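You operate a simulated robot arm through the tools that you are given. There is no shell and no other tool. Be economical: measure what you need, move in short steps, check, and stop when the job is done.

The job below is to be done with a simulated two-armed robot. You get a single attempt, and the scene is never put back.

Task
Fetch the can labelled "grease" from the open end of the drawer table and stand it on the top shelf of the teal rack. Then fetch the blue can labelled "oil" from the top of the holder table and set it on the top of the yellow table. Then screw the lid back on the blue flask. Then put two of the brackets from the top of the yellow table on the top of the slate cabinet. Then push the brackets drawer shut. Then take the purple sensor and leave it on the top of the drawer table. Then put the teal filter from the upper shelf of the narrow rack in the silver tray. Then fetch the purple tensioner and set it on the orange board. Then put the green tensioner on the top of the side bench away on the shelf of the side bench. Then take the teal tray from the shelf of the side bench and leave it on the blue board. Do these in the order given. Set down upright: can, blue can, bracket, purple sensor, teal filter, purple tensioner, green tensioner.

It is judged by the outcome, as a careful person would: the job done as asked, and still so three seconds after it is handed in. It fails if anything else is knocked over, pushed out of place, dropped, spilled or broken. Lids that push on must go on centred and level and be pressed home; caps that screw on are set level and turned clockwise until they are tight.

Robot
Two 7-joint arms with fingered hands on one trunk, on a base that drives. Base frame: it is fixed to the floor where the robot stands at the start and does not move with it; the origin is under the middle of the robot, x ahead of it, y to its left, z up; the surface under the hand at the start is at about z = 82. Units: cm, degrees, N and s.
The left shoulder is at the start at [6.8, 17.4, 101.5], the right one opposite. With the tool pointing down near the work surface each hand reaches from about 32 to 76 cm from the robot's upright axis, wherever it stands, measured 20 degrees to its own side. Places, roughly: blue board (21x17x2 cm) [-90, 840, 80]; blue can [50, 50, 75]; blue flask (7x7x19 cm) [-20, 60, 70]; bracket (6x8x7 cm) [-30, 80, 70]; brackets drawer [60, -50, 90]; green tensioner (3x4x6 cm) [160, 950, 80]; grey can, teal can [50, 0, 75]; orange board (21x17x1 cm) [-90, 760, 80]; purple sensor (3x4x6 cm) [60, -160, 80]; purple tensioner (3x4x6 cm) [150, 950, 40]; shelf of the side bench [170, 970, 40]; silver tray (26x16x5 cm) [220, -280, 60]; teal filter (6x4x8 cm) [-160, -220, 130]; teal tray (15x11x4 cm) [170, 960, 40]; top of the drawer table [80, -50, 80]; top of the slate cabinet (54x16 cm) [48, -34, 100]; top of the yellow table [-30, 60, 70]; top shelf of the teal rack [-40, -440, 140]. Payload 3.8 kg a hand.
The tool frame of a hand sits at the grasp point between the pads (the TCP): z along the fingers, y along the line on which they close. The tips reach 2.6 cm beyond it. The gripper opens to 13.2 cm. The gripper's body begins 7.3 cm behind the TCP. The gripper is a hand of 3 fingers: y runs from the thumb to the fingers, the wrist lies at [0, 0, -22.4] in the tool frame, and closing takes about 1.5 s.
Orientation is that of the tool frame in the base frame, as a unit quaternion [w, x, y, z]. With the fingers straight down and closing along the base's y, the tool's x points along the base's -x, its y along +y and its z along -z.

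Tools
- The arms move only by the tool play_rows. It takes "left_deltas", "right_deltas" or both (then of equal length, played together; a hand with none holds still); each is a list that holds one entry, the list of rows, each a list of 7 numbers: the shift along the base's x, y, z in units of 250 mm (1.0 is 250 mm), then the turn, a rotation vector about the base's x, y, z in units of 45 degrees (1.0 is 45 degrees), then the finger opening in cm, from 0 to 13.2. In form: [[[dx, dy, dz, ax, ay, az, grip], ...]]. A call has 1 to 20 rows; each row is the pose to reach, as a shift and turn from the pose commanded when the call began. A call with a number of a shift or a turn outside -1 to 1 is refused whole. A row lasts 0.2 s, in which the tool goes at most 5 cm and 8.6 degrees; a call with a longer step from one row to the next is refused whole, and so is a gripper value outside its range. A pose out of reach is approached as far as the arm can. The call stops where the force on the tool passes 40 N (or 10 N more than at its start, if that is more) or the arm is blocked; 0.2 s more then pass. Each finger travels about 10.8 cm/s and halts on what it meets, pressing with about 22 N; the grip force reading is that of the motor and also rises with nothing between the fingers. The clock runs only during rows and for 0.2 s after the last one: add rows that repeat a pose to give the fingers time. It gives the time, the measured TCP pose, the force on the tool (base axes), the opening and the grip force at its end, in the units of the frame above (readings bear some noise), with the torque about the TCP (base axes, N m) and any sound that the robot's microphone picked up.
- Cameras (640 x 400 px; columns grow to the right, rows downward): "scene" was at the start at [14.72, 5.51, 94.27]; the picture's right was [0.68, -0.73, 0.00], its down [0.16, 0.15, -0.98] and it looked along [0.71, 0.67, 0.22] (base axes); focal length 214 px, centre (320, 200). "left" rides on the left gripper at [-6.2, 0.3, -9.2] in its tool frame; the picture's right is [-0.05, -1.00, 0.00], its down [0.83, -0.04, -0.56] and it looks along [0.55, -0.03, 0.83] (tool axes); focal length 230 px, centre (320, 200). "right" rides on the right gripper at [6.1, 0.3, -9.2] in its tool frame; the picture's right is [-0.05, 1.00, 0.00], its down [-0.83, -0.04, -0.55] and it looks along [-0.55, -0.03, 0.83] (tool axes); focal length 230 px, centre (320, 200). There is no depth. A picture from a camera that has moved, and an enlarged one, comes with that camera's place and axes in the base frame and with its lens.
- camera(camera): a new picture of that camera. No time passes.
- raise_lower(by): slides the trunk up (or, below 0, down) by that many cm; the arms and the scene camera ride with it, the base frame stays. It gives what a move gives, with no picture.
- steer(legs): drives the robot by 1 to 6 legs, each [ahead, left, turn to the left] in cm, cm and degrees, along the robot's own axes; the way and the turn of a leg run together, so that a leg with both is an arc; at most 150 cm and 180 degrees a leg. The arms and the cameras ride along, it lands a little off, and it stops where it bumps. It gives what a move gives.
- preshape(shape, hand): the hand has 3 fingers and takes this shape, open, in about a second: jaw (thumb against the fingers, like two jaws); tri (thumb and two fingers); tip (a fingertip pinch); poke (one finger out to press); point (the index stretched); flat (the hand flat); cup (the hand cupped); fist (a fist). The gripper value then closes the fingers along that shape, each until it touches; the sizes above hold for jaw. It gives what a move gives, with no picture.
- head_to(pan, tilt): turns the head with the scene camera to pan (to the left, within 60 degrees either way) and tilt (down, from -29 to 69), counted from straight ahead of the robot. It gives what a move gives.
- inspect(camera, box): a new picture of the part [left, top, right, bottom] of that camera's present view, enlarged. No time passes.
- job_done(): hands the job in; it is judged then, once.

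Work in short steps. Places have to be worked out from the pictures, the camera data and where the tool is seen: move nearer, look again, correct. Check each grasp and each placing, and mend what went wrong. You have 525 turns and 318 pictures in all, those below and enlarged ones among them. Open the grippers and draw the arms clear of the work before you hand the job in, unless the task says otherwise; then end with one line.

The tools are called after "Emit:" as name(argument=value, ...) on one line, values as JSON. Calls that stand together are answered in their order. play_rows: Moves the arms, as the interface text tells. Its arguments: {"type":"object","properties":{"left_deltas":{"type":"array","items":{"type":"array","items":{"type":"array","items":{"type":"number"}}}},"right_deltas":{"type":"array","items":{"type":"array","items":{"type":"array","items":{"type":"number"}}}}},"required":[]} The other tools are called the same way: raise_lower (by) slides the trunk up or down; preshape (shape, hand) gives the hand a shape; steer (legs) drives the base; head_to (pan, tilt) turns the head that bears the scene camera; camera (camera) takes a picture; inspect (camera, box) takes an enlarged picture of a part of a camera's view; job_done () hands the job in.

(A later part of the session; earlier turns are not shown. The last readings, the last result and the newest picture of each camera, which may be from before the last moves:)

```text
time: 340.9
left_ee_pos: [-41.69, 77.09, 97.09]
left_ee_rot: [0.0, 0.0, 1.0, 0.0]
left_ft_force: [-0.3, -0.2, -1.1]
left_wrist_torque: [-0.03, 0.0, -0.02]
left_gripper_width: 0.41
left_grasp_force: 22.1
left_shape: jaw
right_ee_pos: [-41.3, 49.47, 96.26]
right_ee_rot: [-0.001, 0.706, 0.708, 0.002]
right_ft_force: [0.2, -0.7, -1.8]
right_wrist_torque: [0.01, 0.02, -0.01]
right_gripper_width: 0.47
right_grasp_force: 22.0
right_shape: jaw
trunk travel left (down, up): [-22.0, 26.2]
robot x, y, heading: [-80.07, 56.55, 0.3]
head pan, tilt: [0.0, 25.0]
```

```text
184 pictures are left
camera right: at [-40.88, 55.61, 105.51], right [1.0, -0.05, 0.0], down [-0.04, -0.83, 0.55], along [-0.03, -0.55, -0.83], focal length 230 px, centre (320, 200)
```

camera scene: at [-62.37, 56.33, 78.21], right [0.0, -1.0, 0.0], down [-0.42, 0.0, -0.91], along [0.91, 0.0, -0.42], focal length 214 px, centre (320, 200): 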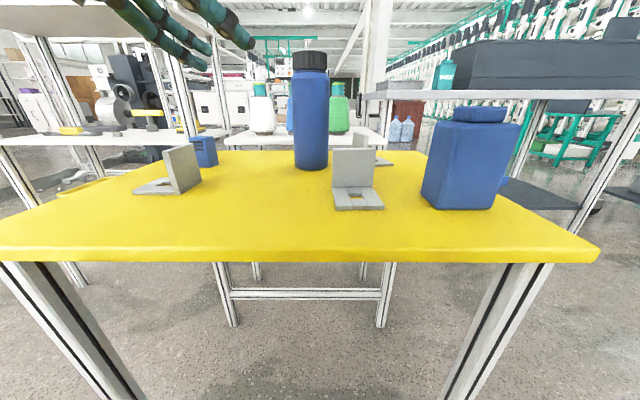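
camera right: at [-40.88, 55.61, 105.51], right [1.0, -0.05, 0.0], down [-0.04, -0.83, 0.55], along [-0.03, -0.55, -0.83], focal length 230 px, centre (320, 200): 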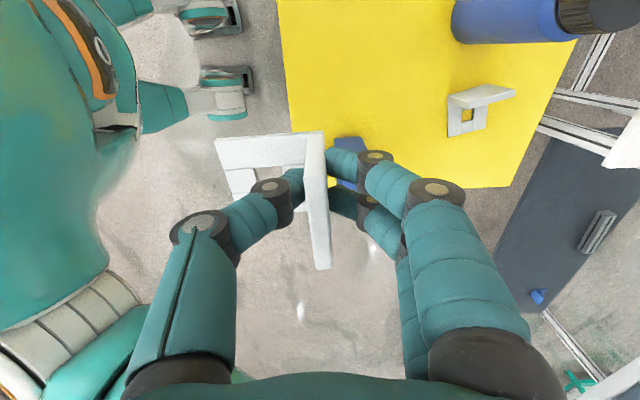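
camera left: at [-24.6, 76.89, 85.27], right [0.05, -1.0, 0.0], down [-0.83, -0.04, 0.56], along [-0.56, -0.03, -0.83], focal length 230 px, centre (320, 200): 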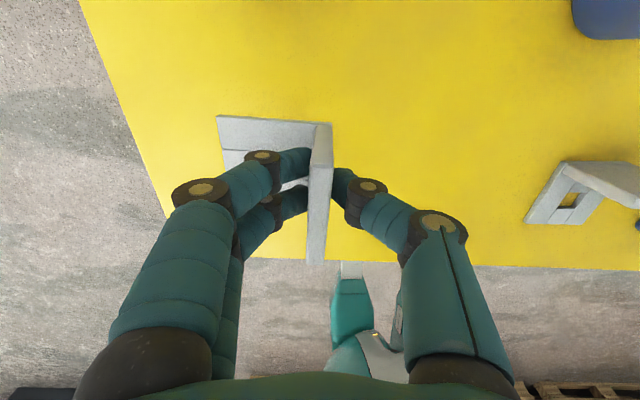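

Both brackets held. Raise the trunk 16 cm, drive across to the front of the slate cabinet.

Emit:
raise_lower(by=16)

Emit:
steer(legs=[[0, -94, 0], [60, 0, 0]])

Emit:
head_to(pan=0, tilt=25)

Emit:
camera(camera="scene")

Emit:
camera(camera="left")

```text
time: 342.8
left_ee_pos: [-41.84, 77.17, 113.38]
left_ee_rot: [0.0, 0.0, 1.0, 0.001]
left_ft_force: [-0.9, 1.0, -0.7]
left_wrist_torque: [-0.01, 0.0, 0.0]
left_gripper_width: 0.4
left_grasp_force: 22.5
left_shape: jaw
right_ee_pos: [-41.3, 49.52, 112.27]
right_ee_rot: [-0.002, 0.707, 0.708, 0.002]
right_ft_force: [0.2, 0.1, -1.9]
right_wrist_torque: [0.06, -0.03, -0.04]
right_gripper_width: 0.48
right_grasp_force: 22.2
right_shape: jaw
trunk travel left (down, up): [-38.0, 10.2]
robot x, y, heading: [-79.7, 56.28, 0.4]
head pan, tilt: [0.0, 25.0]
```

```text
time: 354.5
left_ee_pos: [18.29, -18.32, 113.36]
left_ee_rot: [0.0, 0.001, 1.0, -0.001]
left_ft_force: [-0.3, 0.4, -2.2]
left_wrist_torque: [0.0, -0.01, -0.01]
left_gripper_width: 0.44
left_grasp_force: 21.7
left_shape: jaw
right_ee_pos: [18.73, -45.95, 112.17]
right_ee_rot: [-0.002, 0.707, 0.707, 0.002]
right_ft_force: [-0.3, -0.8, -1.8]
right_wrist_torque: [0.04, -0.02, -0.02]
right_gripper_width: 0.49
right_grasp_force: 21.7
right_shape: jaw
trunk travel left (down, up): [-38.0, 10.2]
robot x, y, heading: [-19.67, -38.83, 0.1]
head pan, tilt: [0.0, 25.0]
```

```text
time: 355.1
left_ee_pos: [18.25, -18.27, 113.4]
left_ee_rot: [-0.001, 0.001, 1.0, 0.0]
left_ft_force: [0.4, -1.2, -1.2]
left_wrist_torque: [-0.01, -0.01, -0.01]
left_gripper_width: 0.41
left_grasp_force: 22.2
left_shape: jaw
right_ee_pos: [18.68, -45.97, 112.33]
right_ee_rot: [-0.001, 0.707, 0.707, 0.002]
right_ft_force: [-0.5, 0.1, -1.7]
right_wrist_torque: [0.0, -0.03, 0.01]
right_gripper_width: 0.48
right_grasp_force: 22.2
right_shape: jaw
trunk travel left (down, up): [-38.0, 10.2]
robot x, y, heading: [-19.82, -39.09, 0.1]
head pan, tilt: [0.0, 25.0]
```

```text
183 pictures are left
camera scene: at [-1.16, -39.0, 94.14], right [0.0, -1.0, 0.0], down [-0.42, 0.0, -0.91], along [0.91, 0.0, -0.42], focal length 214 px, centre (320, 200)
```

scene: 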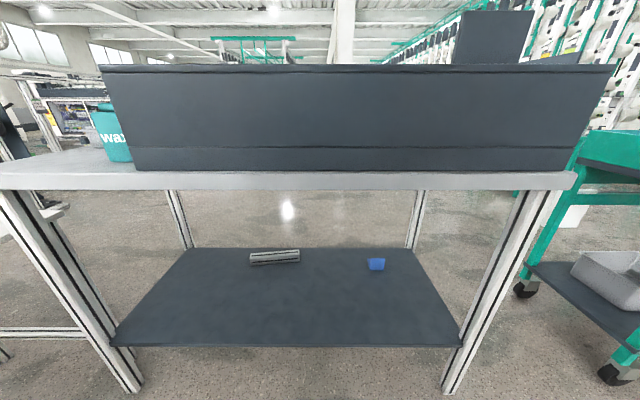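

```text
182 pictures are left
camera left: at [24.38, -17.96, 122.62], right [0.05, -1.0, 0.0], down [-0.83, -0.04, 0.56], along [-0.56, -0.03, -0.83], focal length 230 px, centre (320, 200)
```

left: 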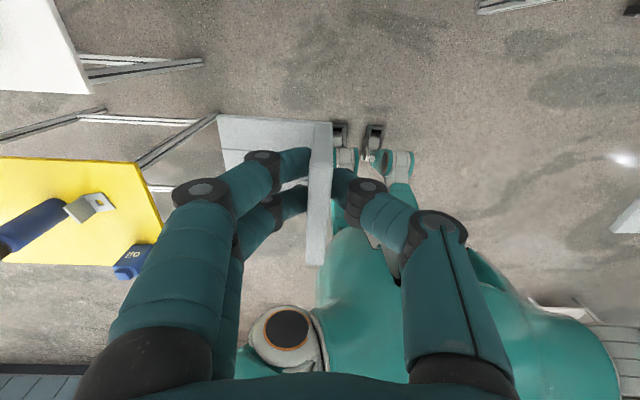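

Cabinet front at x≈40.4, top z≈99.4. I drive 20 cm closer so the right camera can look along the top.

Emit:
steer(legs=[[18, 0, 0]])

Emit:
camera(camera="right")

Emit:
camera(camera="scene")

```text
time: 356.6
left_ee_pos: [36.24, -18.08, 113.42]
left_ee_rot: [-0.001, 0.0, 1.0, 0.001]
left_ft_force: [-0.4, 0.5, -0.9]
left_wrist_torque: [0.01, 0.0, -0.01]
left_gripper_width: 0.42
left_grasp_force: 22.1
left_shape: jaw
right_ee_pos: [36.69, -45.69, 112.38]
right_ee_rot: [-0.002, 0.707, 0.708, 0.002]
right_ft_force: [0.0, -0.5, -2.9]
right_wrist_torque: [0.0, -0.04, 0.0]
right_gripper_width: 0.47
right_grasp_force: 21.6
right_shape: jaw
trunk travel left (down, up): [-38.0, 10.2]
robot x, y, heading: [-1.98, -38.7, 0.2]
head pan, tilt: [0.0, 25.0]
```

```text
181 pictures are left
camera right: at [37.12, -39.58, 121.57], right [1.0, -0.05, 0.0], down [-0.04, -0.83, 0.55], along [-0.03, -0.55, -0.83], focal length 230 px, centre (320, 200)
```

right: 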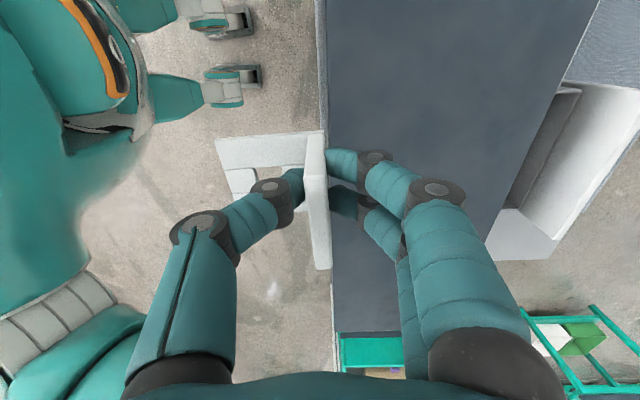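

```text
180 pictures are left
camera scene: at [16.9, -38.88, 94.13], right [0.01, -1.0, 0.0], down [-0.42, 0.0, -0.91], along [0.91, 0.0, -0.42], focal length 214 px, centre (320, 200)
```

scene: 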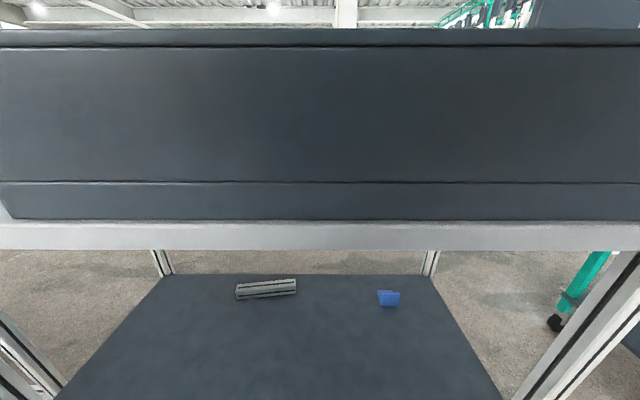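

The cabinet top is clear; the open drawer protrudes on the far (+x) side. I extend both hands over the top: left to (47,-18), right to (51,-45).

Emit:
play_rows(left_deltas=[[[0.1, 0, 0, 0, 0, 0, 0], [0.2, 0, -0.03, 0, 0, 0, 0], [0.3, 0, -0.08, 0, 0, 0, 0], [0.4, 0, -0.14, 0, 0, 0, 0], [0.42, 0, -0.2, 0, 0, 0, 0], [0.42, 0, -0.24, 0, 0, 0, 0], [0.42, 0, -0.24, 0, 0, 0, 0]]], right_deltas=[[[0.1, 0, 0, 0, 0, 0, 0], [0.2, 0, -0.03, 0, 0, 0, 0], [0.3, 0, -0.06, 0, 0, 0, 0], [0.4, 0, -0.1, 0, 0, 0, 0], [0.5, 0, -0.15, 0, 0, 0, 0], [0.56, 0, -0.2, 0, 0, 0, 0], [0.56, 0, -0.2, 0, 0, 0, 0]]])

Emit:
camera(camera="right")

Emit:
camera(camera="left")

```text
time: 358.2
left_ee_pos: [46.53, -18.05, 107.39]
left_ee_rot: [0.0, 0.0, 1.0, 0.0]
left_ft_force: [0.2, -0.1, -0.6]
left_wrist_torque: [-0.01, -0.04, 0.0]
left_gripper_width: 0.41
left_grasp_force: 22.0
left_shape: jaw
right_ee_pos: [50.93, -45.86, 107.4]
right_ee_rot: [-0.002, 0.706, 0.708, 0.001]
right_ft_force: [-0.1, 0.3, -3.3]
right_wrist_torque: [0.05, 0.0, 0.0]
right_gripper_width: 0.48
right_grasp_force: 21.6
right_shape: jaw
trunk travel left (down, up): [-38.0, 10.2]
robot x, y, heading: [-1.75, -38.68, 0.0]
head pan, tilt: [0.0, 25.0]
```

```text
179 pictures are left
camera right: at [51.3, -39.59, 116.57], right [1.0, -0.05, 0.0], down [-0.04, -0.83, 0.55], along [-0.03, -0.55, -0.83], focal length 230 px, centre (320, 200)
```

right: 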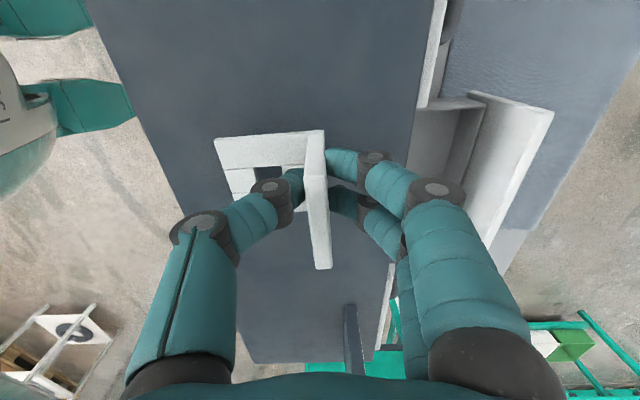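

```text
178 pictures are left
camera left: at [52.74, -17.8, 116.66], right [0.05, -1.0, 0.0], down [-0.83, -0.04, 0.56], along [-0.55, -0.03, -0.83], focal length 230 px, centre (320, 200)
```

left: 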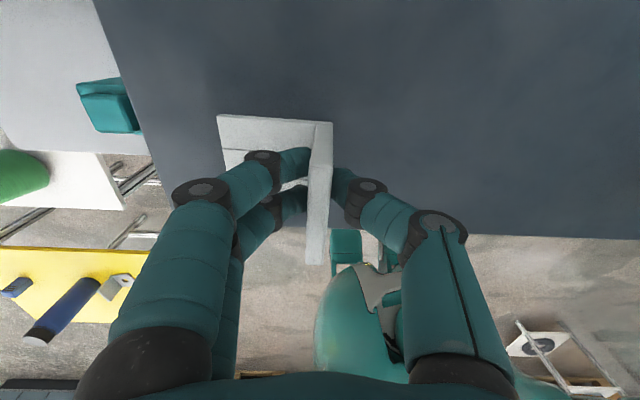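

Both over clear area (top spans x≈40–58). Lower both slowly toward the surface.

Emit:
play_rows(left_deltas=[[[0, 0, -0.04, 0, 0, 0, 0], [0, 0, -0.08, 0, 0, 0, 0], [0, 0, -0.1, 0, 0, 0, 0], [0, 0, -0.11, 0, 0, 0, 0], [0, 0, -0.12, 0, 0, 0, 0], [0, 0, -0.12, 0, 0, 0, 0]]], right_deltas=[[[0, 0, -0.04, 0, 0, 0, 0], [0, 0, -0.08, 0, 0, 0, 0], [0, 0, -0.1, 0, 0, 0, 0], [0, 0, -0.11, 0, 0, 0, 0], [0, 0, -0.12, 0, 0, 0, 0], [0, 0, -0.12, 0, 0, 0, 0]]])

```text
time: 359.6
left_ee_pos: [46.67, -18.1, 104.4]
left_ee_rot: [0.001, -0.001, 1.0, 0.0]
left_ft_force: [-0.6, -1.0, 0.5]
left_wrist_torque: [0.04, -0.01, -0.05]
left_gripper_width: 0.42
left_grasp_force: 22.2
left_shape: jaw
right_ee_pos: [50.72, -45.68, 104.59]
right_ee_rot: [-0.001, 0.706, 0.708, 0.004]
right_ft_force: [2.9, -1.5, 13.9]
right_wrist_torque: [-0.03, -0.09, 0.03]
right_gripper_width: 0.51
right_grasp_force: 22.4
right_shape: jaw
trunk travel left (down, up): [-38.0, 10.2]
robot x, y, heading: [-1.66, -38.83, 0.3]
head pan, tilt: [0.0, 25.0]
```

Right bracket touched; left just about. Lower the left 2 mm more, then open both and lift.

Emit:
play_rows(left_deltas=[[[0, 0, -0.004, 0, 0, 0, 0], [0, 0, -0.01, 0, 0, 0, 0], [0, 0, -0.01, 0, 0, 0, 1], [0, 0, -0.008, 0, 0, 0, 3], [0, 0, -0.006, 0, 0, 0, 5], [0, 0, -0.006, 0, 0, 0, 5], [0, 0, 0.05, 0, 0, 0, 5], [0, 0, 0.15, 0, 0, 0, 5], [0, 0, 0.3, 0, 0, 0, 5], [-0.1, 0, 0.35, 0, 0, 0, 5]]], right_deltas=[[[0, 0, 0.004, 0, 0, 0, 0], [0, 0, 0.004, 0, 0, 0, 0], [0, 0, 0.004, 0, 0, 0, 1], [0, 0, 0.004, 0, 0, 0, 3], [0, 0, 0.004, 0, 0, 0, 5], [0, 0, 0.004, 0, 0, 0, 5], [0, 0, 0.05, 0, 0, 0, 5], [0, 0, 0.15, 0, 0, 0, 5], [0, 0, 0.3, 0, 0, 0, 5], [-0.1, 0, 0.35, 0, 0, 0, 5]]])

Emit:
camera(camera="right")

Emit:
camera(camera="left")

```text
time: 361.8
left_ee_pos: [44.02, -18.21, 113.38]
left_ee_rot: [0.0, -0.001, 1.0, 0.001]
left_ft_force: [-0.7, -0.3, -0.9]
left_wrist_torque: [0.02, 0.02, 0.0]
left_gripper_width: 4.97
left_grasp_force: 0.1
left_shape: jaw
left hand out of reach, approached as far as the arm can: row 9
right_ee_pos: [48.26, -45.59, 113.17]
right_ee_rot: [-0.002, 0.707, 0.707, 0.004]
right_ft_force: [0.0, -0.3, -0.5]
right_wrist_torque: [0.01, -0.01, -0.01]
right_gripper_width: 4.98
right_grasp_force: 0.1
right_shape: jaw
trunk travel left (down, up): [-38.0, 10.2]
robot x, y, heading: [-2.11, -38.74, 0.1]
head pan, tilt: [0.0, 25.0]
```

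```text
177 pictures are left
camera right: at [48.61, -39.51, 122.42], right [1.0, -0.05, 0.0], down [-0.04, -0.83, 0.55], along [-0.03, -0.55, -0.84], focal length 230 px, centre (320, 200)
```

right: 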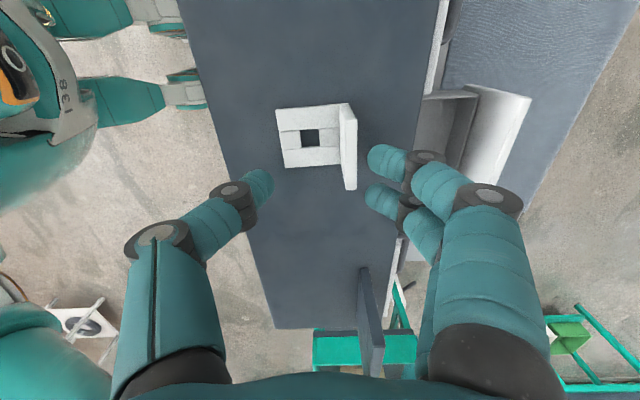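

```text
176 pictures are left
camera left: at [50.22, -17.87, 122.61], right [0.05, -1.0, 0.0], down [-0.83, -0.04, 0.55], along [-0.55, -0.03, -0.83], focal length 230 px, centre (320, 200)
```

left: 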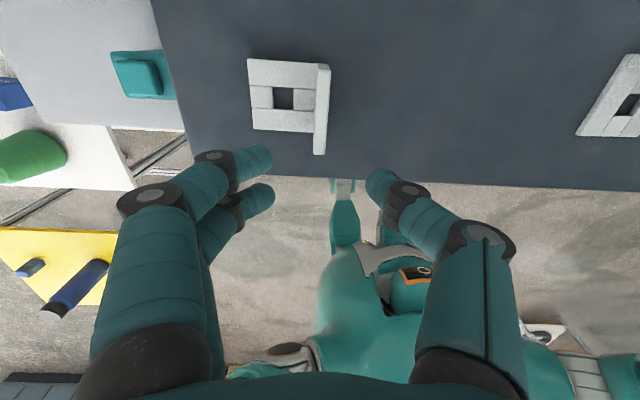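

Both brackets stand upright on the cabinet: task 4 done. The open drawer is on the far side, so I back off and look at the passage at the table's right end.

Emit:
steer(legs=[[-35, 0, 0], [0, -70, 0]])

Emit:
raise_lower(by=10)

Emit:
head_to(pan=0, tilt=22)

Emit:
camera(camera="scene")

Emit:
head_to(pan=-40, tilt=15)

Emit:
camera(camera="scene")

```text
time: 370.0
left_ee_pos: [9.53, -85.55, 113.18]
left_ee_rot: [0.0, -0.002, 1.0, 0.0]
left_ft_force: [0.6, -0.2, 0.6]
left_wrist_torque: [0.01, -0.01, -0.01]
left_gripper_width: 4.98
left_grasp_force: 0.0
left_shape: jaw
right_ee_pos: [13.79, -113.07, 113.14]
right_ee_rot: [-0.002, 0.706, 0.708, 0.002]
right_ft_force: [-0.3, 0.0, 0.4]
right_wrist_torque: [-0.01, 0.0, -0.02]
right_gripper_width: 4.98
right_grasp_force: 0.0
right_shape: jaw
trunk travel left (down, up): [-38.0, 10.2]
robot x, y, heading: [-36.34, -106.39, 0.2]
head pan, tilt: [0.0, 25.0]
```

```text
time: 371.3
left_ee_pos: [1.3, -85.42, 135.13]
left_ee_rot: [0.141, -0.004, 0.99, -0.001]
left_ft_force: [0.9, -0.4, -0.2]
left_wrist_torque: [-0.02, 0.02, -0.01]
left_gripper_width: 4.98
left_grasp_force: 0.1
left_shape: jaw
right_ee_pos: [13.83, -113.09, 122.97]
right_ee_rot: [-0.002, 0.705, 0.709, 0.001]
right_ft_force: [-0.7, 0.5, 0.2]
right_wrist_torque: [-0.02, -0.02, 0.03]
right_gripper_width: 4.97
right_grasp_force: 0.0
right_shape: jaw
trunk travel left (down, up): [-48.0, 0.2]
robot x, y, heading: [-36.12, -106.77, 0.4]
head pan, tilt: [0.0, 25.0]
```

```text
time: 372.0
left_ee_pos: [1.39, -85.36, 135.22]
left_ee_rot: [0.142, -0.002, 0.99, 0.0]
left_ft_force: [0.6, 0.1, -0.1]
left_wrist_torque: [-0.03, 0.03, -0.02]
left_gripper_width: 4.96
left_grasp_force: 0.1
left_shape: jaw
right_ee_pos: [13.82, -112.96, 122.99]
right_ee_rot: [-0.001, 0.706, 0.709, 0.002]
right_ft_force: [-0.8, -0.3, 0.1]
right_wrist_torque: [0.0, -0.02, -0.04]
right_gripper_width: 4.96
right_grasp_force: 0.0
right_shape: jaw
trunk travel left (down, up): [-48.0, 0.2]
robot x, y, heading: [-36.45, -106.24, 0.7]
head pan, tilt: [0.0, 22.0]
```

```text
175 pictures are left
camera scene: at [-16.36, -106.41, 107.89], right [0.01, -1.0, 0.0], down [-0.38, 0.0, -0.93], along [0.93, 0.01, -0.38], focal length 214 px, centre (320, 200)
```

scene: 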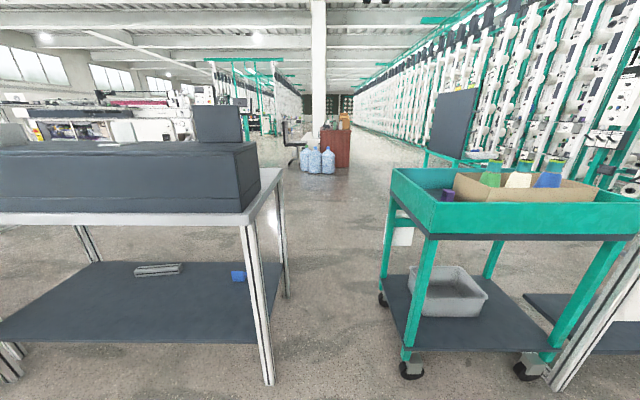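

```text
time: 373.0
left_ee_pos: [1.37, -85.53, 135.09]
left_ee_rot: [0.143, -0.003, 0.99, -0.001]
left_ft_force: [0.3, -0.2, 0.0]
left_wrist_torque: [-0.01, -0.01, -0.01]
left_gripper_width: 4.97
left_grasp_force: 0.1
left_shape: jaw
right_ee_pos: [13.67, -113.02, 123.06]
right_ee_rot: [-0.001, 0.705, 0.709, 0.003]
right_ft_force: [0.3, 0.9, -0.2]
right_wrist_torque: [-0.02, 0.0, -0.03]
right_gripper_width: 4.93
right_grasp_force: 0.1
right_shape: jaw
trunk travel left (down, up): [-48.0, 0.2]
robot x, y, heading: [-36.56, -106.81, 0.3]
head pan, tilt: [-40.0, 15.0]
```

```text
174 pictures are left
camera scene: at [-18.46, -112.42, 109.04], right [-0.64, -0.77, 0.0], down [-0.2, 0.16, -0.97], along [0.75, -0.61, -0.26], focal length 214 px, centre (320, 200)
```

scene: 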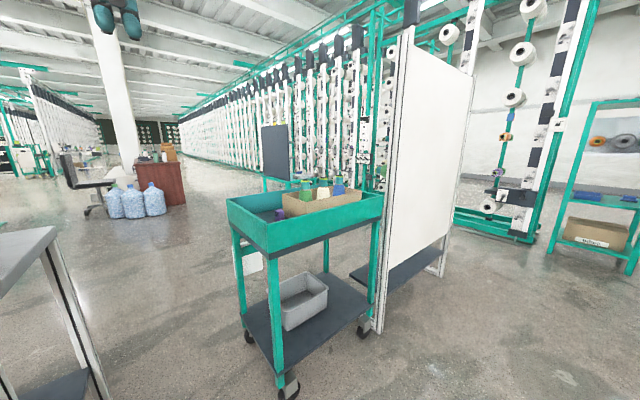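

The gap between table end (y≈-86) and cart (y≈-145) is ~58 cm; the robot's feet are narrow. I centre on y≈-116 and drive through in steps.

Emit:
steer(legs=[[0, -9.5, -0.3], [55, 0, 0]])

Emit:
head_to(pan=30, tilt=30)

Emit:
camera(camera="scene")

Emit:
head_to(pan=-30, tilt=35)

Emit:
camera(camera="scene")

```text
time: 377.2
left_ee_pos: [54.89, -95.56, 135.17]
left_ee_rot: [0.144, 0.005, 0.99, -0.002]
left_ft_force: [-0.2, -0.1, 0.9]
left_wrist_torque: [0.02, 0.0, -0.04]
left_gripper_width: 4.95
left_grasp_force: 0.1
left_shape: jaw
right_ee_pos: [66.97, -123.16, 123.25]
right_ee_rot: [-0.001, 0.71, 0.704, 0.003]
right_ft_force: [-0.6, -0.3, -0.1]
right_wrist_torque: [-0.04, 0.0, 0.02]
right_gripper_width: 4.96
right_grasp_force: 0.1
right_shape: jaw
trunk travel left (down, up): [-48.0, 0.2]
robot x, y, heading: [16.92, -116.35, -0.2]
head pan, tilt: [-40.0, 15.0]
```

```text
time: 378.6
left_ee_pos: [54.92, -95.44, 135.3]
left_ee_rot: [0.142, 0.003, 0.99, -0.001]
left_ft_force: [-0.5, -0.6, 0.3]
left_wrist_torque: [0.0, 0.0, -0.01]
left_gripper_width: 4.98
left_grasp_force: 0.1
left_shape: jaw
right_ee_pos: [67.08, -123.09, 123.15]
right_ee_rot: [-0.001, 0.709, 0.705, 0.002]
right_ft_force: [-0.8, -0.3, 0.5]
right_wrist_torque: [0.02, 0.03, -0.02]
right_gripper_width: 4.97
right_grasp_force: 0.0
right_shape: jaw
trunk travel left (down, up): [-48.0, 0.2]
robot x, y, heading: [16.9, -116.09, -0.4]
head pan, tilt: [30.0, 30.0]
```

```text
173 pictures are left
camera scene: at [35.53, -111.68, 106.62], right [0.5, -0.87, 0.0], down [-0.43, -0.25, -0.87], along [0.75, 0.43, -0.5], focal length 214 px, centre (320, 200)
```

scene: 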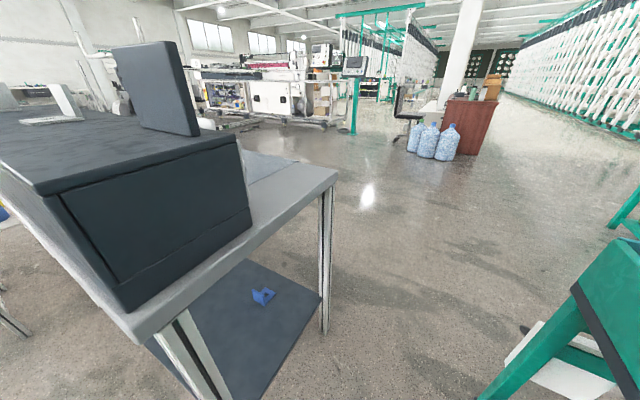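

```text
time: 379.9
left_ee_pos: [54.96, -95.41, 135.13]
left_ee_rot: [0.143, 0.003, 0.99, -0.002]
left_ft_force: [0.6, -0.2, -0.1]
left_wrist_torque: [-0.01, -0.01, -0.02]
left_gripper_width: 4.97
left_grasp_force: 0.1
left_shape: jaw
right_ee_pos: [66.96, -123.11, 123.08]
right_ee_rot: [-0.002, 0.709, 0.705, 0.002]
right_ft_force: [-0.6, -0.9, 0.1]
right_wrist_torque: [0.03, 0.0, -0.02]
right_gripper_width: 4.97
right_grasp_force: 0.1
right_shape: jaw
trunk travel left (down, up): [-48.0, 0.2]
robot x, y, heading: [16.74, -115.63, -0.2]
head pan, tilt: [-30.0, 35.0]
```

```text
172 pictures are left
camera scene: at [35.28, -120.59, 105.84], right [-0.5, -0.86, 0.0], down [-0.5, 0.29, -0.82], along [0.71, -0.41, -0.57], focal length 214 px, centre (320, 200)
```

scene: 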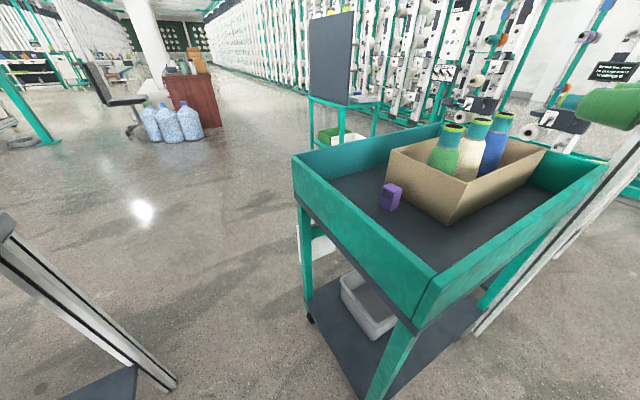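

Clear floor beyond; purple sensor is on the cart's tray. Table spans x 36–90. I drive on to x≈130 then turn to face the drawers.

Emit:
steer(legs=[[115, 0, 0], [0, 62, 0], [0, 0, 180]])

Emit:
head_to(pan=0, tilt=25)

Emit:
camera(camera="scene")

```text
time: 398.5
left_ee_pos: [93.34, -74.96, 135.27]
left_ee_rot: [-0.006, 0.989, -0.031, -0.143]
left_ft_force: [0.2, 0.1, -0.5]
left_wrist_torque: [0.01, -0.01, 0.0]
left_gripper_width: 4.98
left_grasp_force: 0.1
left_shape: jaw
right_ee_pos: [82.87, -46.7, 123.13]
right_ee_rot: [-0.002, -0.683, 0.73, -0.001]
right_ft_force: [-0.3, -1.1, 0.0]
right_wrist_torque: [-0.01, 0.0, 0.01]
right_gripper_width: 4.98
right_grasp_force: 0.0
right_shape: jaw
trunk travel left (down, up): [-48.0, 0.2]
robot x, y, heading: [132.66, -56.78, 176.5]
head pan, tilt: [-30.0, 35.0]
```

```text
time: 399.4
left_ee_pos: [93.39, -74.98, 135.26]
left_ee_rot: [-0.006, 0.989, -0.032, -0.143]
left_ft_force: [-0.3, 0.5, -0.8]
left_wrist_torque: [-0.02, -0.01, 0.0]
left_gripper_width: 4.97
left_grasp_force: 0.0
left_shape: jaw
right_ee_pos: [82.88, -46.79, 123.04]
right_ee_rot: [-0.002, -0.684, 0.729, -0.001]
right_ft_force: [0.3, -1.0, 0.3]
right_wrist_torque: [-0.02, -0.02, 0.01]
right_gripper_width: 4.99
right_grasp_force: 0.0
right_shape: jaw
trunk travel left (down, up): [-48.0, 0.2]
robot x, y, heading: [132.58, -56.44, 176.7]
head pan, tilt: [0.0, 25.0]
```

```text
171 pictures are left
camera scene: at [112.35, -55.45, 107.42], right [0.06, 1.0, 0.0], down [0.42, -0.03, -0.91], along [-0.9, 0.06, -0.42], focal length 214 px, centre (320, 200)
```

scene: 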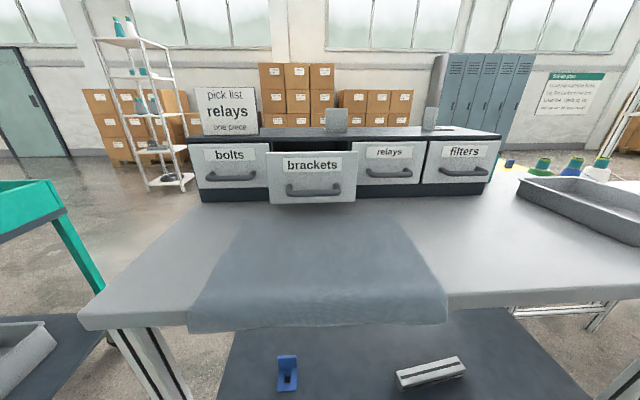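

The "brackets" drawer is out ~6-7 cm (front face at x≈63, y≈-54). A cloth lies on the table, I'll stay above it. Align heading, move closer, and prepare the left hand (closed, pitched forward).

Emit:
steer(legs=[[0, 0, 3.4], [12, 0, 0]])

Emit:
play_rows(left_deltas=[[[0, 0.12, -0.1, 0, 0.1, 0, 3], [0, 0.25, -0.2, 0, 0.2, 0, 0], [0, 0.38, -0.3, 0, 0.3, 0, 0], [0, 0.5, -0.4, 0, 0.4, 0, 0], [0, 0.62, -0.5, 0, 0.5, 0, 0], [0, 0.75, -0.6, 0, 0.6, 0, 0], [0, 0.86, -0.7, 0, 0.7, 0, 0], [0, 0.9, -0.8, 0, 0.8, 0, 0], [0, 0.9, -0.9, 0, 0.8, 0, 0]]])

Emit:
camera(camera="left")

Emit:
camera(camera="scene")

```text
time: 401.1
left_ee_pos: [82.55, -77.04, 135.26]
left_ee_rot: [-0.002, 0.99, -0.004, -0.143]
left_ft_force: [-0.2, 0.2, -0.1]
left_wrist_torque: [-0.01, -0.02, 0.0]
left_gripper_width: 4.97
left_grasp_force: 0.1
left_shape: jaw
right_ee_pos: [70.45, -49.33, 123.23]
right_ee_rot: [-0.003, -0.705, 0.709, -0.001]
right_ft_force: [-0.6, -0.3, 0.6]
right_wrist_torque: [-0.07, 0.0, 0.0]
right_gripper_width: 4.97
right_grasp_force: 0.1
right_shape: jaw
trunk travel left (down, up): [-48.0, 0.2]
robot x, y, heading: [120.51, -56.18, 179.7]
head pan, tilt: [0.0, 25.0]
```

```text
time: 403.1
left_ee_pos: [83.06, -68.64, 120.38]
left_ee_rot: [0.0, 0.897, -0.004, -0.442]
left_ft_force: [0.0, -0.9, 0.0]
left_wrist_torque: [0.01, 0.0, 0.02]
left_gripper_width: 0.01
left_grasp_force: 22.2
left_shape: jaw
left hand out of reach, approached as far as the arm can: row 2, 3, 4, 5, 6, 7, 8, 9
right_ee_pos: [70.43, -49.37, 123.27]
right_ee_rot: [-0.003, -0.705, 0.71, -0.002]
right_ft_force: [0.1, 0.1, 0.4]
right_wrist_torque: [0.03, 0.05, 0.01]
right_gripper_width: 4.97
right_grasp_force: 0.1
right_shape: jaw
trunk travel left (down, up): [-48.0, 0.2]
robot x, y, heading: [120.11, -56.58, 179.6]
head pan, tilt: [0.0, 25.0]
```

```text
170 pictures are left
camera left: at [86.51, -68.88, 130.88], right [-0.02, 1.0, 0.04], down [0.95, 0.03, -0.32], along [-0.32, 0.03, -0.95], focal length 230 px, centre (320, 200)
```

left: 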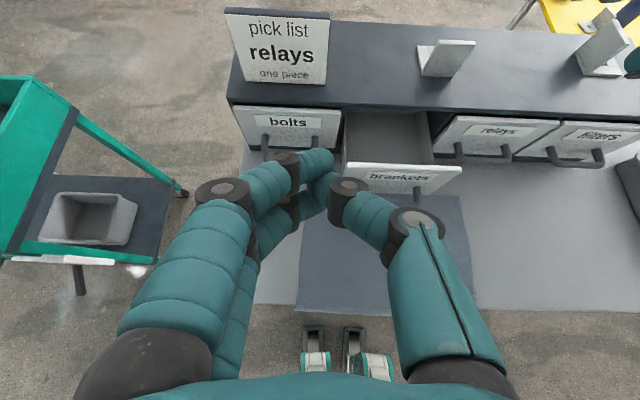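

```text
169 pictures are left
camera scene: at [100.24, -56.56, 107.43], right [0.01, 1.0, 0.0], down [0.42, 0.0, -0.91], along [-0.91, 0.01, -0.42], focal length 214 px, centre (320, 200)
```

scene: 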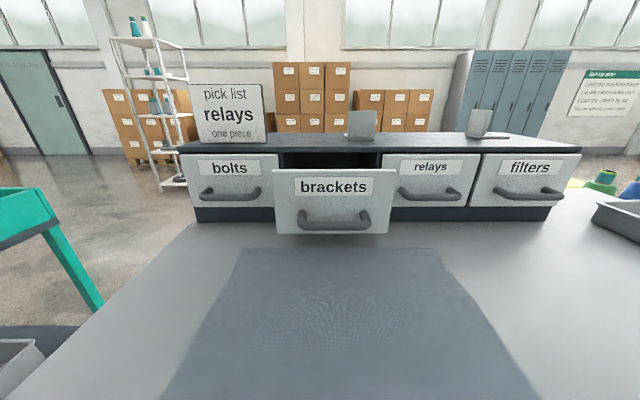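

I lower the trunk 14 cm to bring the hand into a good range.

Emit:
raise_lower(by=-14)

Emit:
play_rows(left_deltas=[[[0, 0.12, 0, 0, 0, 0, 0], [0, 0.25, 0, 0, 0, 0, 0], [0, 0.38, -0.05, 0, 0, 0, 0], [-0.05, 0.5, -0.12, 0, 0, 0, 0], [-0.15, 0.58, -0.2, 0, 0, 0, 0], [-0.25, 0.59, -0.3, 0, 0, 0, 0], [-0.35, 0.59, -0.4, 0, 0, 0, 0], [-0.4, 0.59, -0.46, 0, 0, 0, 0], [-0.4, 0.59, -0.46, 0, 0, 0, 0]]])

Emit:
camera(camera="scene")

Emit:
camera(camera="left")

```text
time: 404.8
left_ee_pos: [82.2, -67.66, 103.03]
left_ee_rot: [-0.001, 0.914, -0.005, -0.405]
left_ft_force: [0.1, -0.4, 0.0]
left_wrist_torque: [0.02, -0.02, 0.02]
left_gripper_width: 0.0
left_grasp_force: 21.9
left_shape: jaw
right_ee_pos: [70.36, -49.4, 109.16]
right_ee_rot: [-0.003, -0.705, 0.709, -0.001]
right_ft_force: [-0.3, -0.6, 0.3]
right_wrist_torque: [0.01, -0.03, -0.01]
right_gripper_width: 4.98
right_grasp_force: 0.0
right_shape: jaw
trunk travel left (down, up): [-34.0, 14.2]
robot x, y, heading: [120.17, -56.4, 179.9]
head pan, tilt: [0.0, 25.0]
```

```text
time: 406.8
left_ee_pos: [75.31, -67.9, 96.84]
left_ee_rot: [0.0, 0.914, -0.005, -0.405]
left_ft_force: [-0.1, -0.1, 0.8]
left_wrist_torque: [-0.03, 0.05, -0.01]
left_gripper_width: 0.0
left_grasp_force: 22.3
left_shape: jaw
left hand out of reach, approached as far as the arm can: row 1, 2, 3, 4, 5, 6, 7, 8, 9
right_ee_pos: [70.46, -49.35, 109.07]
right_ee_rot: [-0.003, -0.705, 0.71, -0.002]
right_ft_force: [0.0, -0.2, -0.6]
right_wrist_torque: [-0.02, 0.05, -0.04]
right_gripper_width: 4.97
right_grasp_force: 0.1
right_shape: jaw
trunk travel left (down, up): [-34.0, 14.2]
robot x, y, heading: [120.48, -56.44, 179.9]
head pan, tilt: [0.0, 25.0]
```

```text
168 pictures are left
camera scene: at [102.05, -56.52, 89.83], right [0.01, 1.0, 0.0], down [0.42, 0.0, -0.91], along [-0.91, 0.0, -0.42], focal length 214 px, centre (320, 200)
```

scene: 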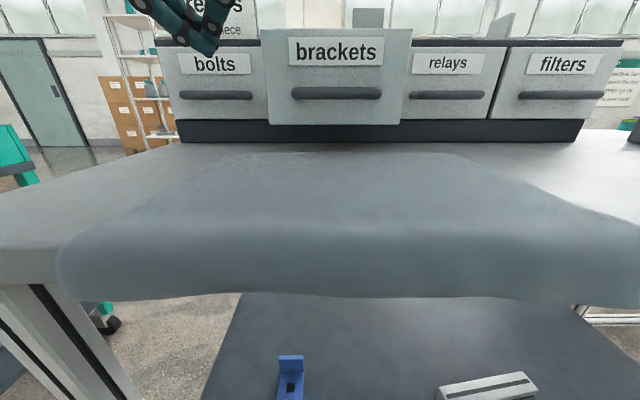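

```text
167 pictures are left
camera left: at [78.14, -68.43, 107.69], right [-0.03, 1.0, 0.03], down [0.97, 0.03, -0.24], along [-0.24, 0.03, -0.97], focal length 230 px, centre (320, 200)
```

left: 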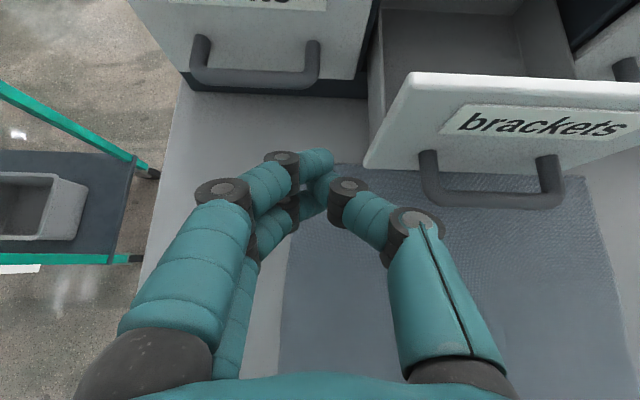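

The arm can't slide inward, so I shift the base 14 cm to its right to line the hand up with the drawer, and trunk -1.5.

Emit:
steer(legs=[[0, -14, 0]])

Emit:
raise_lower(by=-1.5)

Emit:
play_rows(left_deltas=[[[-0.1, 0, 0, 0, 0, 0, 0], [-0.2, 0, 0, 0, 0, 0, 0], [-0.3, 0, 0, 0, 0, 0, 0], [-0.36, 0, 0, 0, 0, 0, 0], [-0.36, 0, 0, 0, 0, 0, 0]]])

Emit:
camera(camera="left")

Emit:
camera(camera="scene")

```text
time: 408.7
left_ee_pos: [75.47, -54.15, 97.01]
left_ee_rot: [0.001, 0.914, -0.003, -0.405]
left_ft_force: [-0.3, 0.5, -1.1]
left_wrist_torque: [-0.03, 0.0, 0.01]
left_gripper_width: 0.0
left_grasp_force: 21.9
left_shape: jaw
right_ee_pos: [70.54, -35.46, 109.1]
right_ee_rot: [-0.002, -0.705, 0.709, -0.001]
right_ft_force: [-0.4, 0.1, -0.9]
right_wrist_torque: [0.01, 0.02, -0.01]
right_gripper_width: 4.97
right_grasp_force: 0.2
right_shape: jaw
trunk travel left (down, up): [-34.0, 14.2]
robot x, y, heading: [120.58, -42.39, 179.8]
head pan, tilt: [0.0, 25.0]
```

```text
time: 409.3
left_ee_pos: [75.48, -54.05, 95.49]
left_ee_rot: [0.0, 0.914, -0.004, -0.406]
left_ft_force: [-0.3, 0.2, -1.0]
left_wrist_torque: [0.0, -0.01, 0.01]
left_gripper_width: 0.0
left_grasp_force: 21.7
left_shape: jaw
right_ee_pos: [70.38, -35.44, 107.72]
right_ee_rot: [-0.002, -0.706, 0.709, -0.001]
right_ft_force: [0.8, 0.0, 0.1]
right_wrist_torque: [0.01, 0.03, -0.02]
right_gripper_width: 4.95
right_grasp_force: 0.1
right_shape: jaw
trunk travel left (down, up): [-32.5, 15.7]
robot x, y, heading: [120.32, -42.45, 179.7]
head pan, tilt: [0.0, 25.0]
```

```text
time: 410.5
left_ee_pos: [66.4, -54.63, 95.55]
left_ee_rot: [0.001, 0.914, -0.004, -0.406]
left_ft_force: [0.1, -0.9, -0.5]
left_wrist_torque: [0.01, 0.01, 0.01]
left_gripper_width: 0.0
left_grasp_force: 22.2
left_shape: jaw
left hand out of reach, approached as far as the arm can: row 4, 5
right_ee_pos: [70.36, -35.4, 107.76]
right_ee_rot: [-0.002, -0.706, 0.708, -0.001]
right_ft_force: [1.1, -0.3, -0.2]
right_wrist_torque: [0.05, -0.02, 0.0]
right_gripper_width: 4.99
right_grasp_force: 0.0
right_shape: jaw
trunk travel left (down, up): [-32.5, 15.7]
robot x, y, heading: [120.02, -42.29, 179.5]
head pan, tilt: [0.0, 25.0]
```

```text
166 pictures are left
camera left: at [69.11, -54.99, 106.35], right [-0.03, 1.0, 0.03], down [0.97, 0.04, -0.24], along [-0.24, 0.03, -0.97], focal length 230 px, centre (320, 200)
```

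left: 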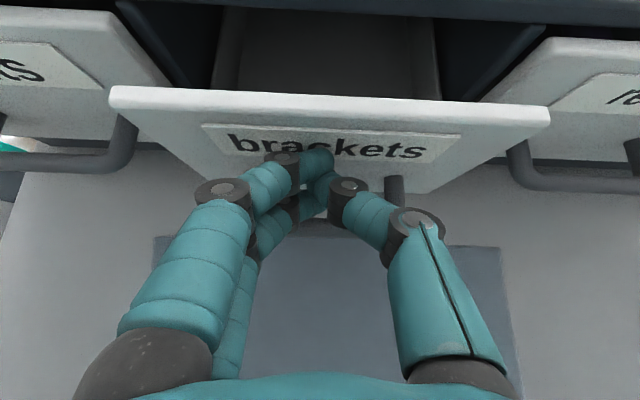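

```text
165 pictures are left
camera scene: at [102.22, -42.53, 88.31], right [0.0, 1.0, 0.0], down [0.42, 0.0, -0.91], along [-0.91, 0.0, -0.42], focal length 214 px, centre (320, 200)
```

scene: 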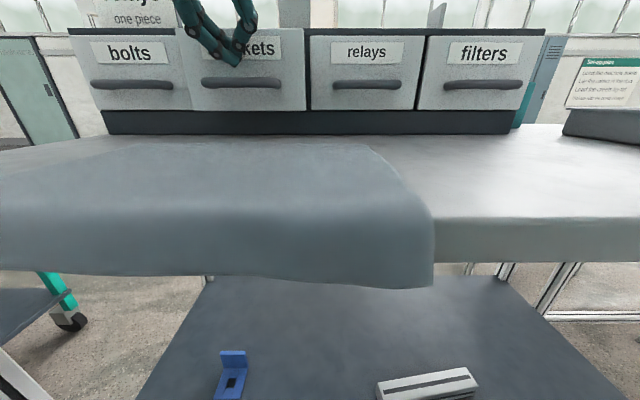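

Fingertips are ~1.5 cm from the drawer front. I push by driving forward 4 cm at a time.

Emit:
steer(legs=[[5, 0, 0]])

Emit:
camera(camera="left")

```text
time: 411.5
left_ee_pos: [62.1, -54.73, 95.12]
left_ee_rot: [0.003, 0.918, -0.004, -0.397]
left_ft_force: [0.1, -1.4, -0.3]
left_wrist_torque: [0.01, -0.01, -0.01]
left_gripper_width: 0.02
left_grasp_force: 22.0
left_shape: jaw
right_ee_pos: [65.63, -35.37, 107.54]
right_ee_rot: [-0.002, -0.705, 0.709, -0.002]
right_ft_force: [-0.1, 1.0, 1.0]
right_wrist_torque: [-0.01, 0.04, 0.03]
right_gripper_width: 4.96
right_grasp_force: 0.1
right_shape: jaw
trunk travel left (down, up): [-32.5, 15.7]
robot x, y, heading: [115.69, -42.76, 179.9]
head pan, tilt: [0.0, 25.0]
stopped in leg 1: the force on the tool passed its limit at 50 N (the readings are from after the stop); the commanded pose is now the measured one
```

```text
164 pictures are left
camera left: at [64.71, -54.99, 105.98], right [-0.03, 1.0, 0.03], down [0.97, 0.04, -0.23], along [-0.23, 0.02, -0.97], focal length 230 px, centre (320, 200)
```

left: 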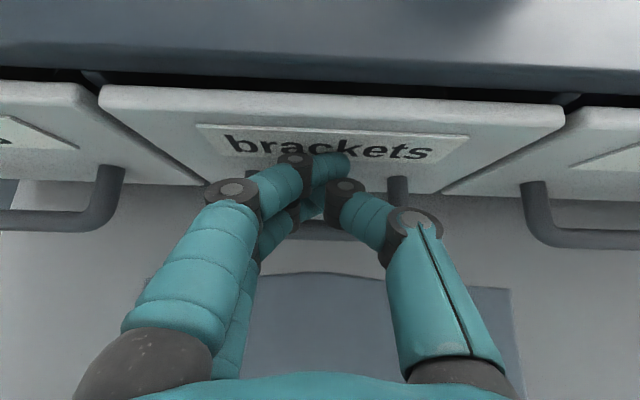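

The drawer hit a stop (50 N). I give one more gentle arm push to be sure it's home.

Emit:
play_rows(left_deltas=[[[-0.01, 0, 0, 0, 0, 0, 0], [-0.02, 0, 0, 0, 0, 0, 0], [-0.03, 0, 0, 0, 0, 0, 0], [-0.04, 0, 0, 0, 0, 0, 0], [-0.05, 0, 0, 0, 0, 0, 0]]])

Emit:
camera(camera="scene")

Emit:
camera(camera="left")

```text
time: 412.7
left_ee_pos: [61.75, -54.92, 94.76]
left_ee_rot: [0.004, 0.921, -0.006, -0.39]
left_ft_force: [22.8, -3.2, 2.8]
left_wrist_torque: [0.0, -0.1, -0.22]
left_gripper_width: 0.0
left_grasp_force: 22.1
left_shape: jaw
right_ee_pos: [65.93, -35.52, 107.7]
right_ee_rot: [-0.004, -0.705, 0.709, -0.001]
right_ft_force: [-0.6, -0.5, -0.1]
right_wrist_torque: [0.01, 0.02, -0.02]
right_gripper_width: 4.99
right_grasp_force: 0.1
right_shape: jaw
trunk travel left (down, up): [-32.5, 15.7]
robot x, y, heading: [115.81, -42.51, 179.8]
head pan, tilt: [0.0, 25.0]
stopped in row 5 (left hand): the force on the tool passed its limit at 41 N (the readings are from after the stop); the commanded pose is now the measured one
```

```text
163 pictures are left
camera scene: at [97.75, -42.55, 88.36], right [0.0, 1.0, 0.0], down [0.42, 0.0, -0.91], along [-0.91, 0.0, -0.42], focal length 214 px, centre (320, 200)
```

scene: 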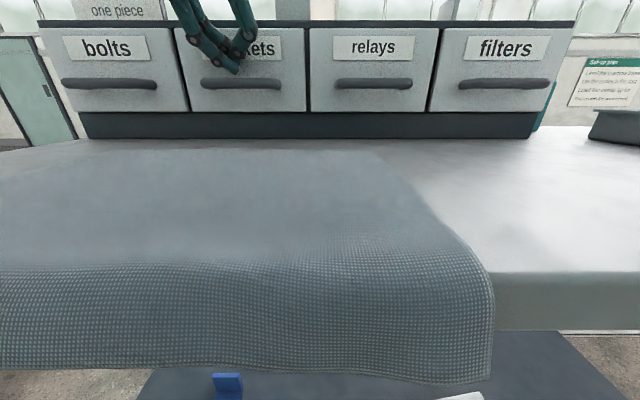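

```text
162 pictures are left
camera left: at [64.16, -55.17, 105.64], right [-0.03, 1.0, 0.02], down [0.98, 0.03, -0.21], along [-0.21, 0.02, -0.98], focal length 230 px, centre (320, 200)
```

left: 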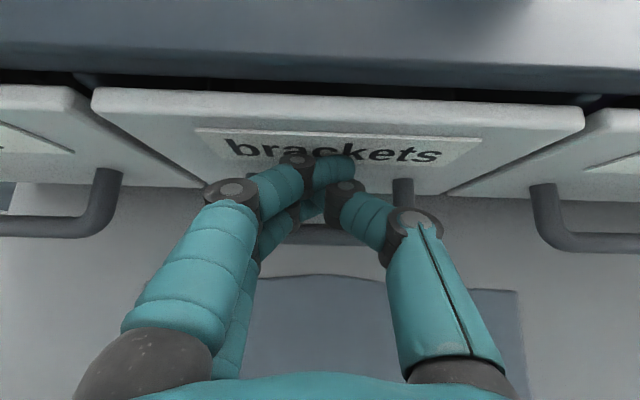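

The drawer is flush with its neighbours. Task 5 done. I retract, and drive round to the cart's east end for the purple sensor.

Emit:
play_rows(left_deltas=[[[0.1, 0, 0.05, 0, 0, 0, 0], [0.25, 0, 0.1, 0, 0, 0, 0], [0.4, 0, 0.2, 0, 0, 0, 4], [0.55, 0, 0.3, 0, 0, 0, 6], [0.55, 0, 0.3, 0, 0, 0, 6]]])

Emit:
steer(legs=[[-20, 0, 0], [0, 113, 0]])

Emit:
raise_lower(by=8)

Emit:
head_to(pan=0, tilt=25)

Emit:
camera(camera="scene")

```text
time: 413.9
left_ee_pos: [74.82, -55.05, 102.03]
left_ee_rot: [0.003, 0.921, -0.007, -0.39]
left_ft_force: [0.2, -0.1, -0.9]
left_wrist_torque: [-0.02, -0.01, 0.02]
left_gripper_width: 5.94
left_grasp_force: 0.1
left_shape: jaw
right_ee_pos: [65.65, -35.42, 107.65]
right_ee_rot: [-0.002, -0.706, 0.708, -0.002]
right_ft_force: [-0.3, -0.2, -0.3]
right_wrist_torque: [0.07, -0.05, 0.01]
right_gripper_width: 4.97
right_grasp_force: 0.1
right_shape: jaw
trunk travel left (down, up): [-32.5, 15.7]
robot x, y, heading: [115.97, -42.6, 179.7]
head pan, tilt: [0.0, 25.0]
```

```text
time: 425.4
left_ee_pos: [95.62, -170.41, 102.07]
left_ee_rot: [0.007, 0.92, 0.001, -0.391]
left_ft_force: [0.3, -0.3, -0.3]
left_wrist_torque: [-0.05, 0.02, 0.02]
left_gripper_width: 5.93
left_grasp_force: 0.0
left_shape: jaw
right_ee_pos: [86.09, -150.84, 107.7]
right_ee_rot: [0.002, 0.711, -0.704, 0.002]
right_ft_force: [0.1, 0.1, 0.6]
right_wrist_torque: [0.02, 0.0, -0.02]
right_gripper_width: 4.98
right_grasp_force: 0.1
right_shape: jaw
trunk travel left (down, up): [-32.5, 15.7]
robot x, y, heading: [136.05, -157.11, -179.5]
head pan, tilt: [0.0, 25.0]
```

```text
time: 426.6
left_ee_pos: [95.52, -170.43, 110.04]
left_ee_rot: [0.007, 0.92, 0.001, -0.392]
left_ft_force: [-0.1, 0.4, -0.3]
left_wrist_torque: [0.0, 0.0, 0.03]
left_gripper_width: 5.92
left_grasp_force: 0.2
left_shape: jaw
right_ee_pos: [86.21, -150.87, 115.58]
right_ee_rot: [0.0, 0.71, -0.704, 0.002]
right_ft_force: [0.2, -0.6, -0.4]
right_wrist_torque: [-0.01, -0.02, 0.0]
right_gripper_width: 4.97
right_grasp_force: 0.0
right_shape: jaw
trunk travel left (down, up): [-40.5, 7.7]
robot x, y, heading: [136.41, -157.33, -179.4]
head pan, tilt: [0.0, 25.0]
```

```text
time: 427.2
left_ee_pos: [95.65, -170.37, 110.16]
left_ee_rot: [0.006, 0.92, 0.001, -0.391]
left_ft_force: [0.4, -0.8, 0.8]
left_wrist_torque: [-0.01, 0.0, 0.01]
left_gripper_width: 5.94
left_grasp_force: 0.1
left_shape: jaw
right_ee_pos: [86.14, -150.91, 115.54]
right_ee_rot: [0.002, 0.71, -0.704, 0.002]
right_ft_force: [-0.2, -0.4, 0.9]
right_wrist_torque: [-0.01, -0.01, 0.01]
right_gripper_width: 4.97
right_grasp_force: 0.1
right_shape: jaw
trunk travel left (down, up): [-40.5, 7.7]
robot x, y, heading: [136.31, -157.0, -179.2]
head pan, tilt: [0.0, 25.0]
```

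```text
161 pictures are left
camera scene: at [116.97, -157.53, 97.15], right [-0.01, 1.0, 0.0], down [0.42, 0.0, -0.91], along [-0.91, -0.01, -0.42], focal length 214 px, centre (320, 200)
```

scene: 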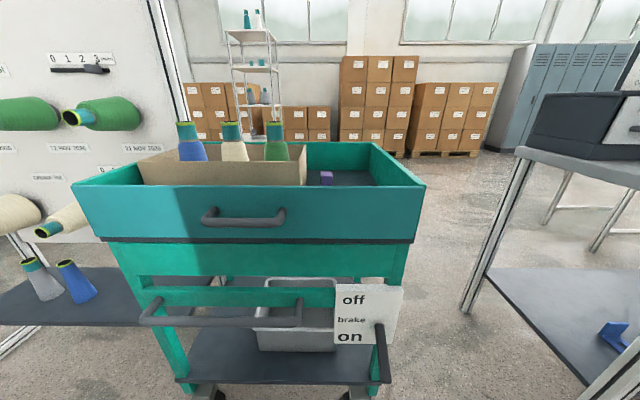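

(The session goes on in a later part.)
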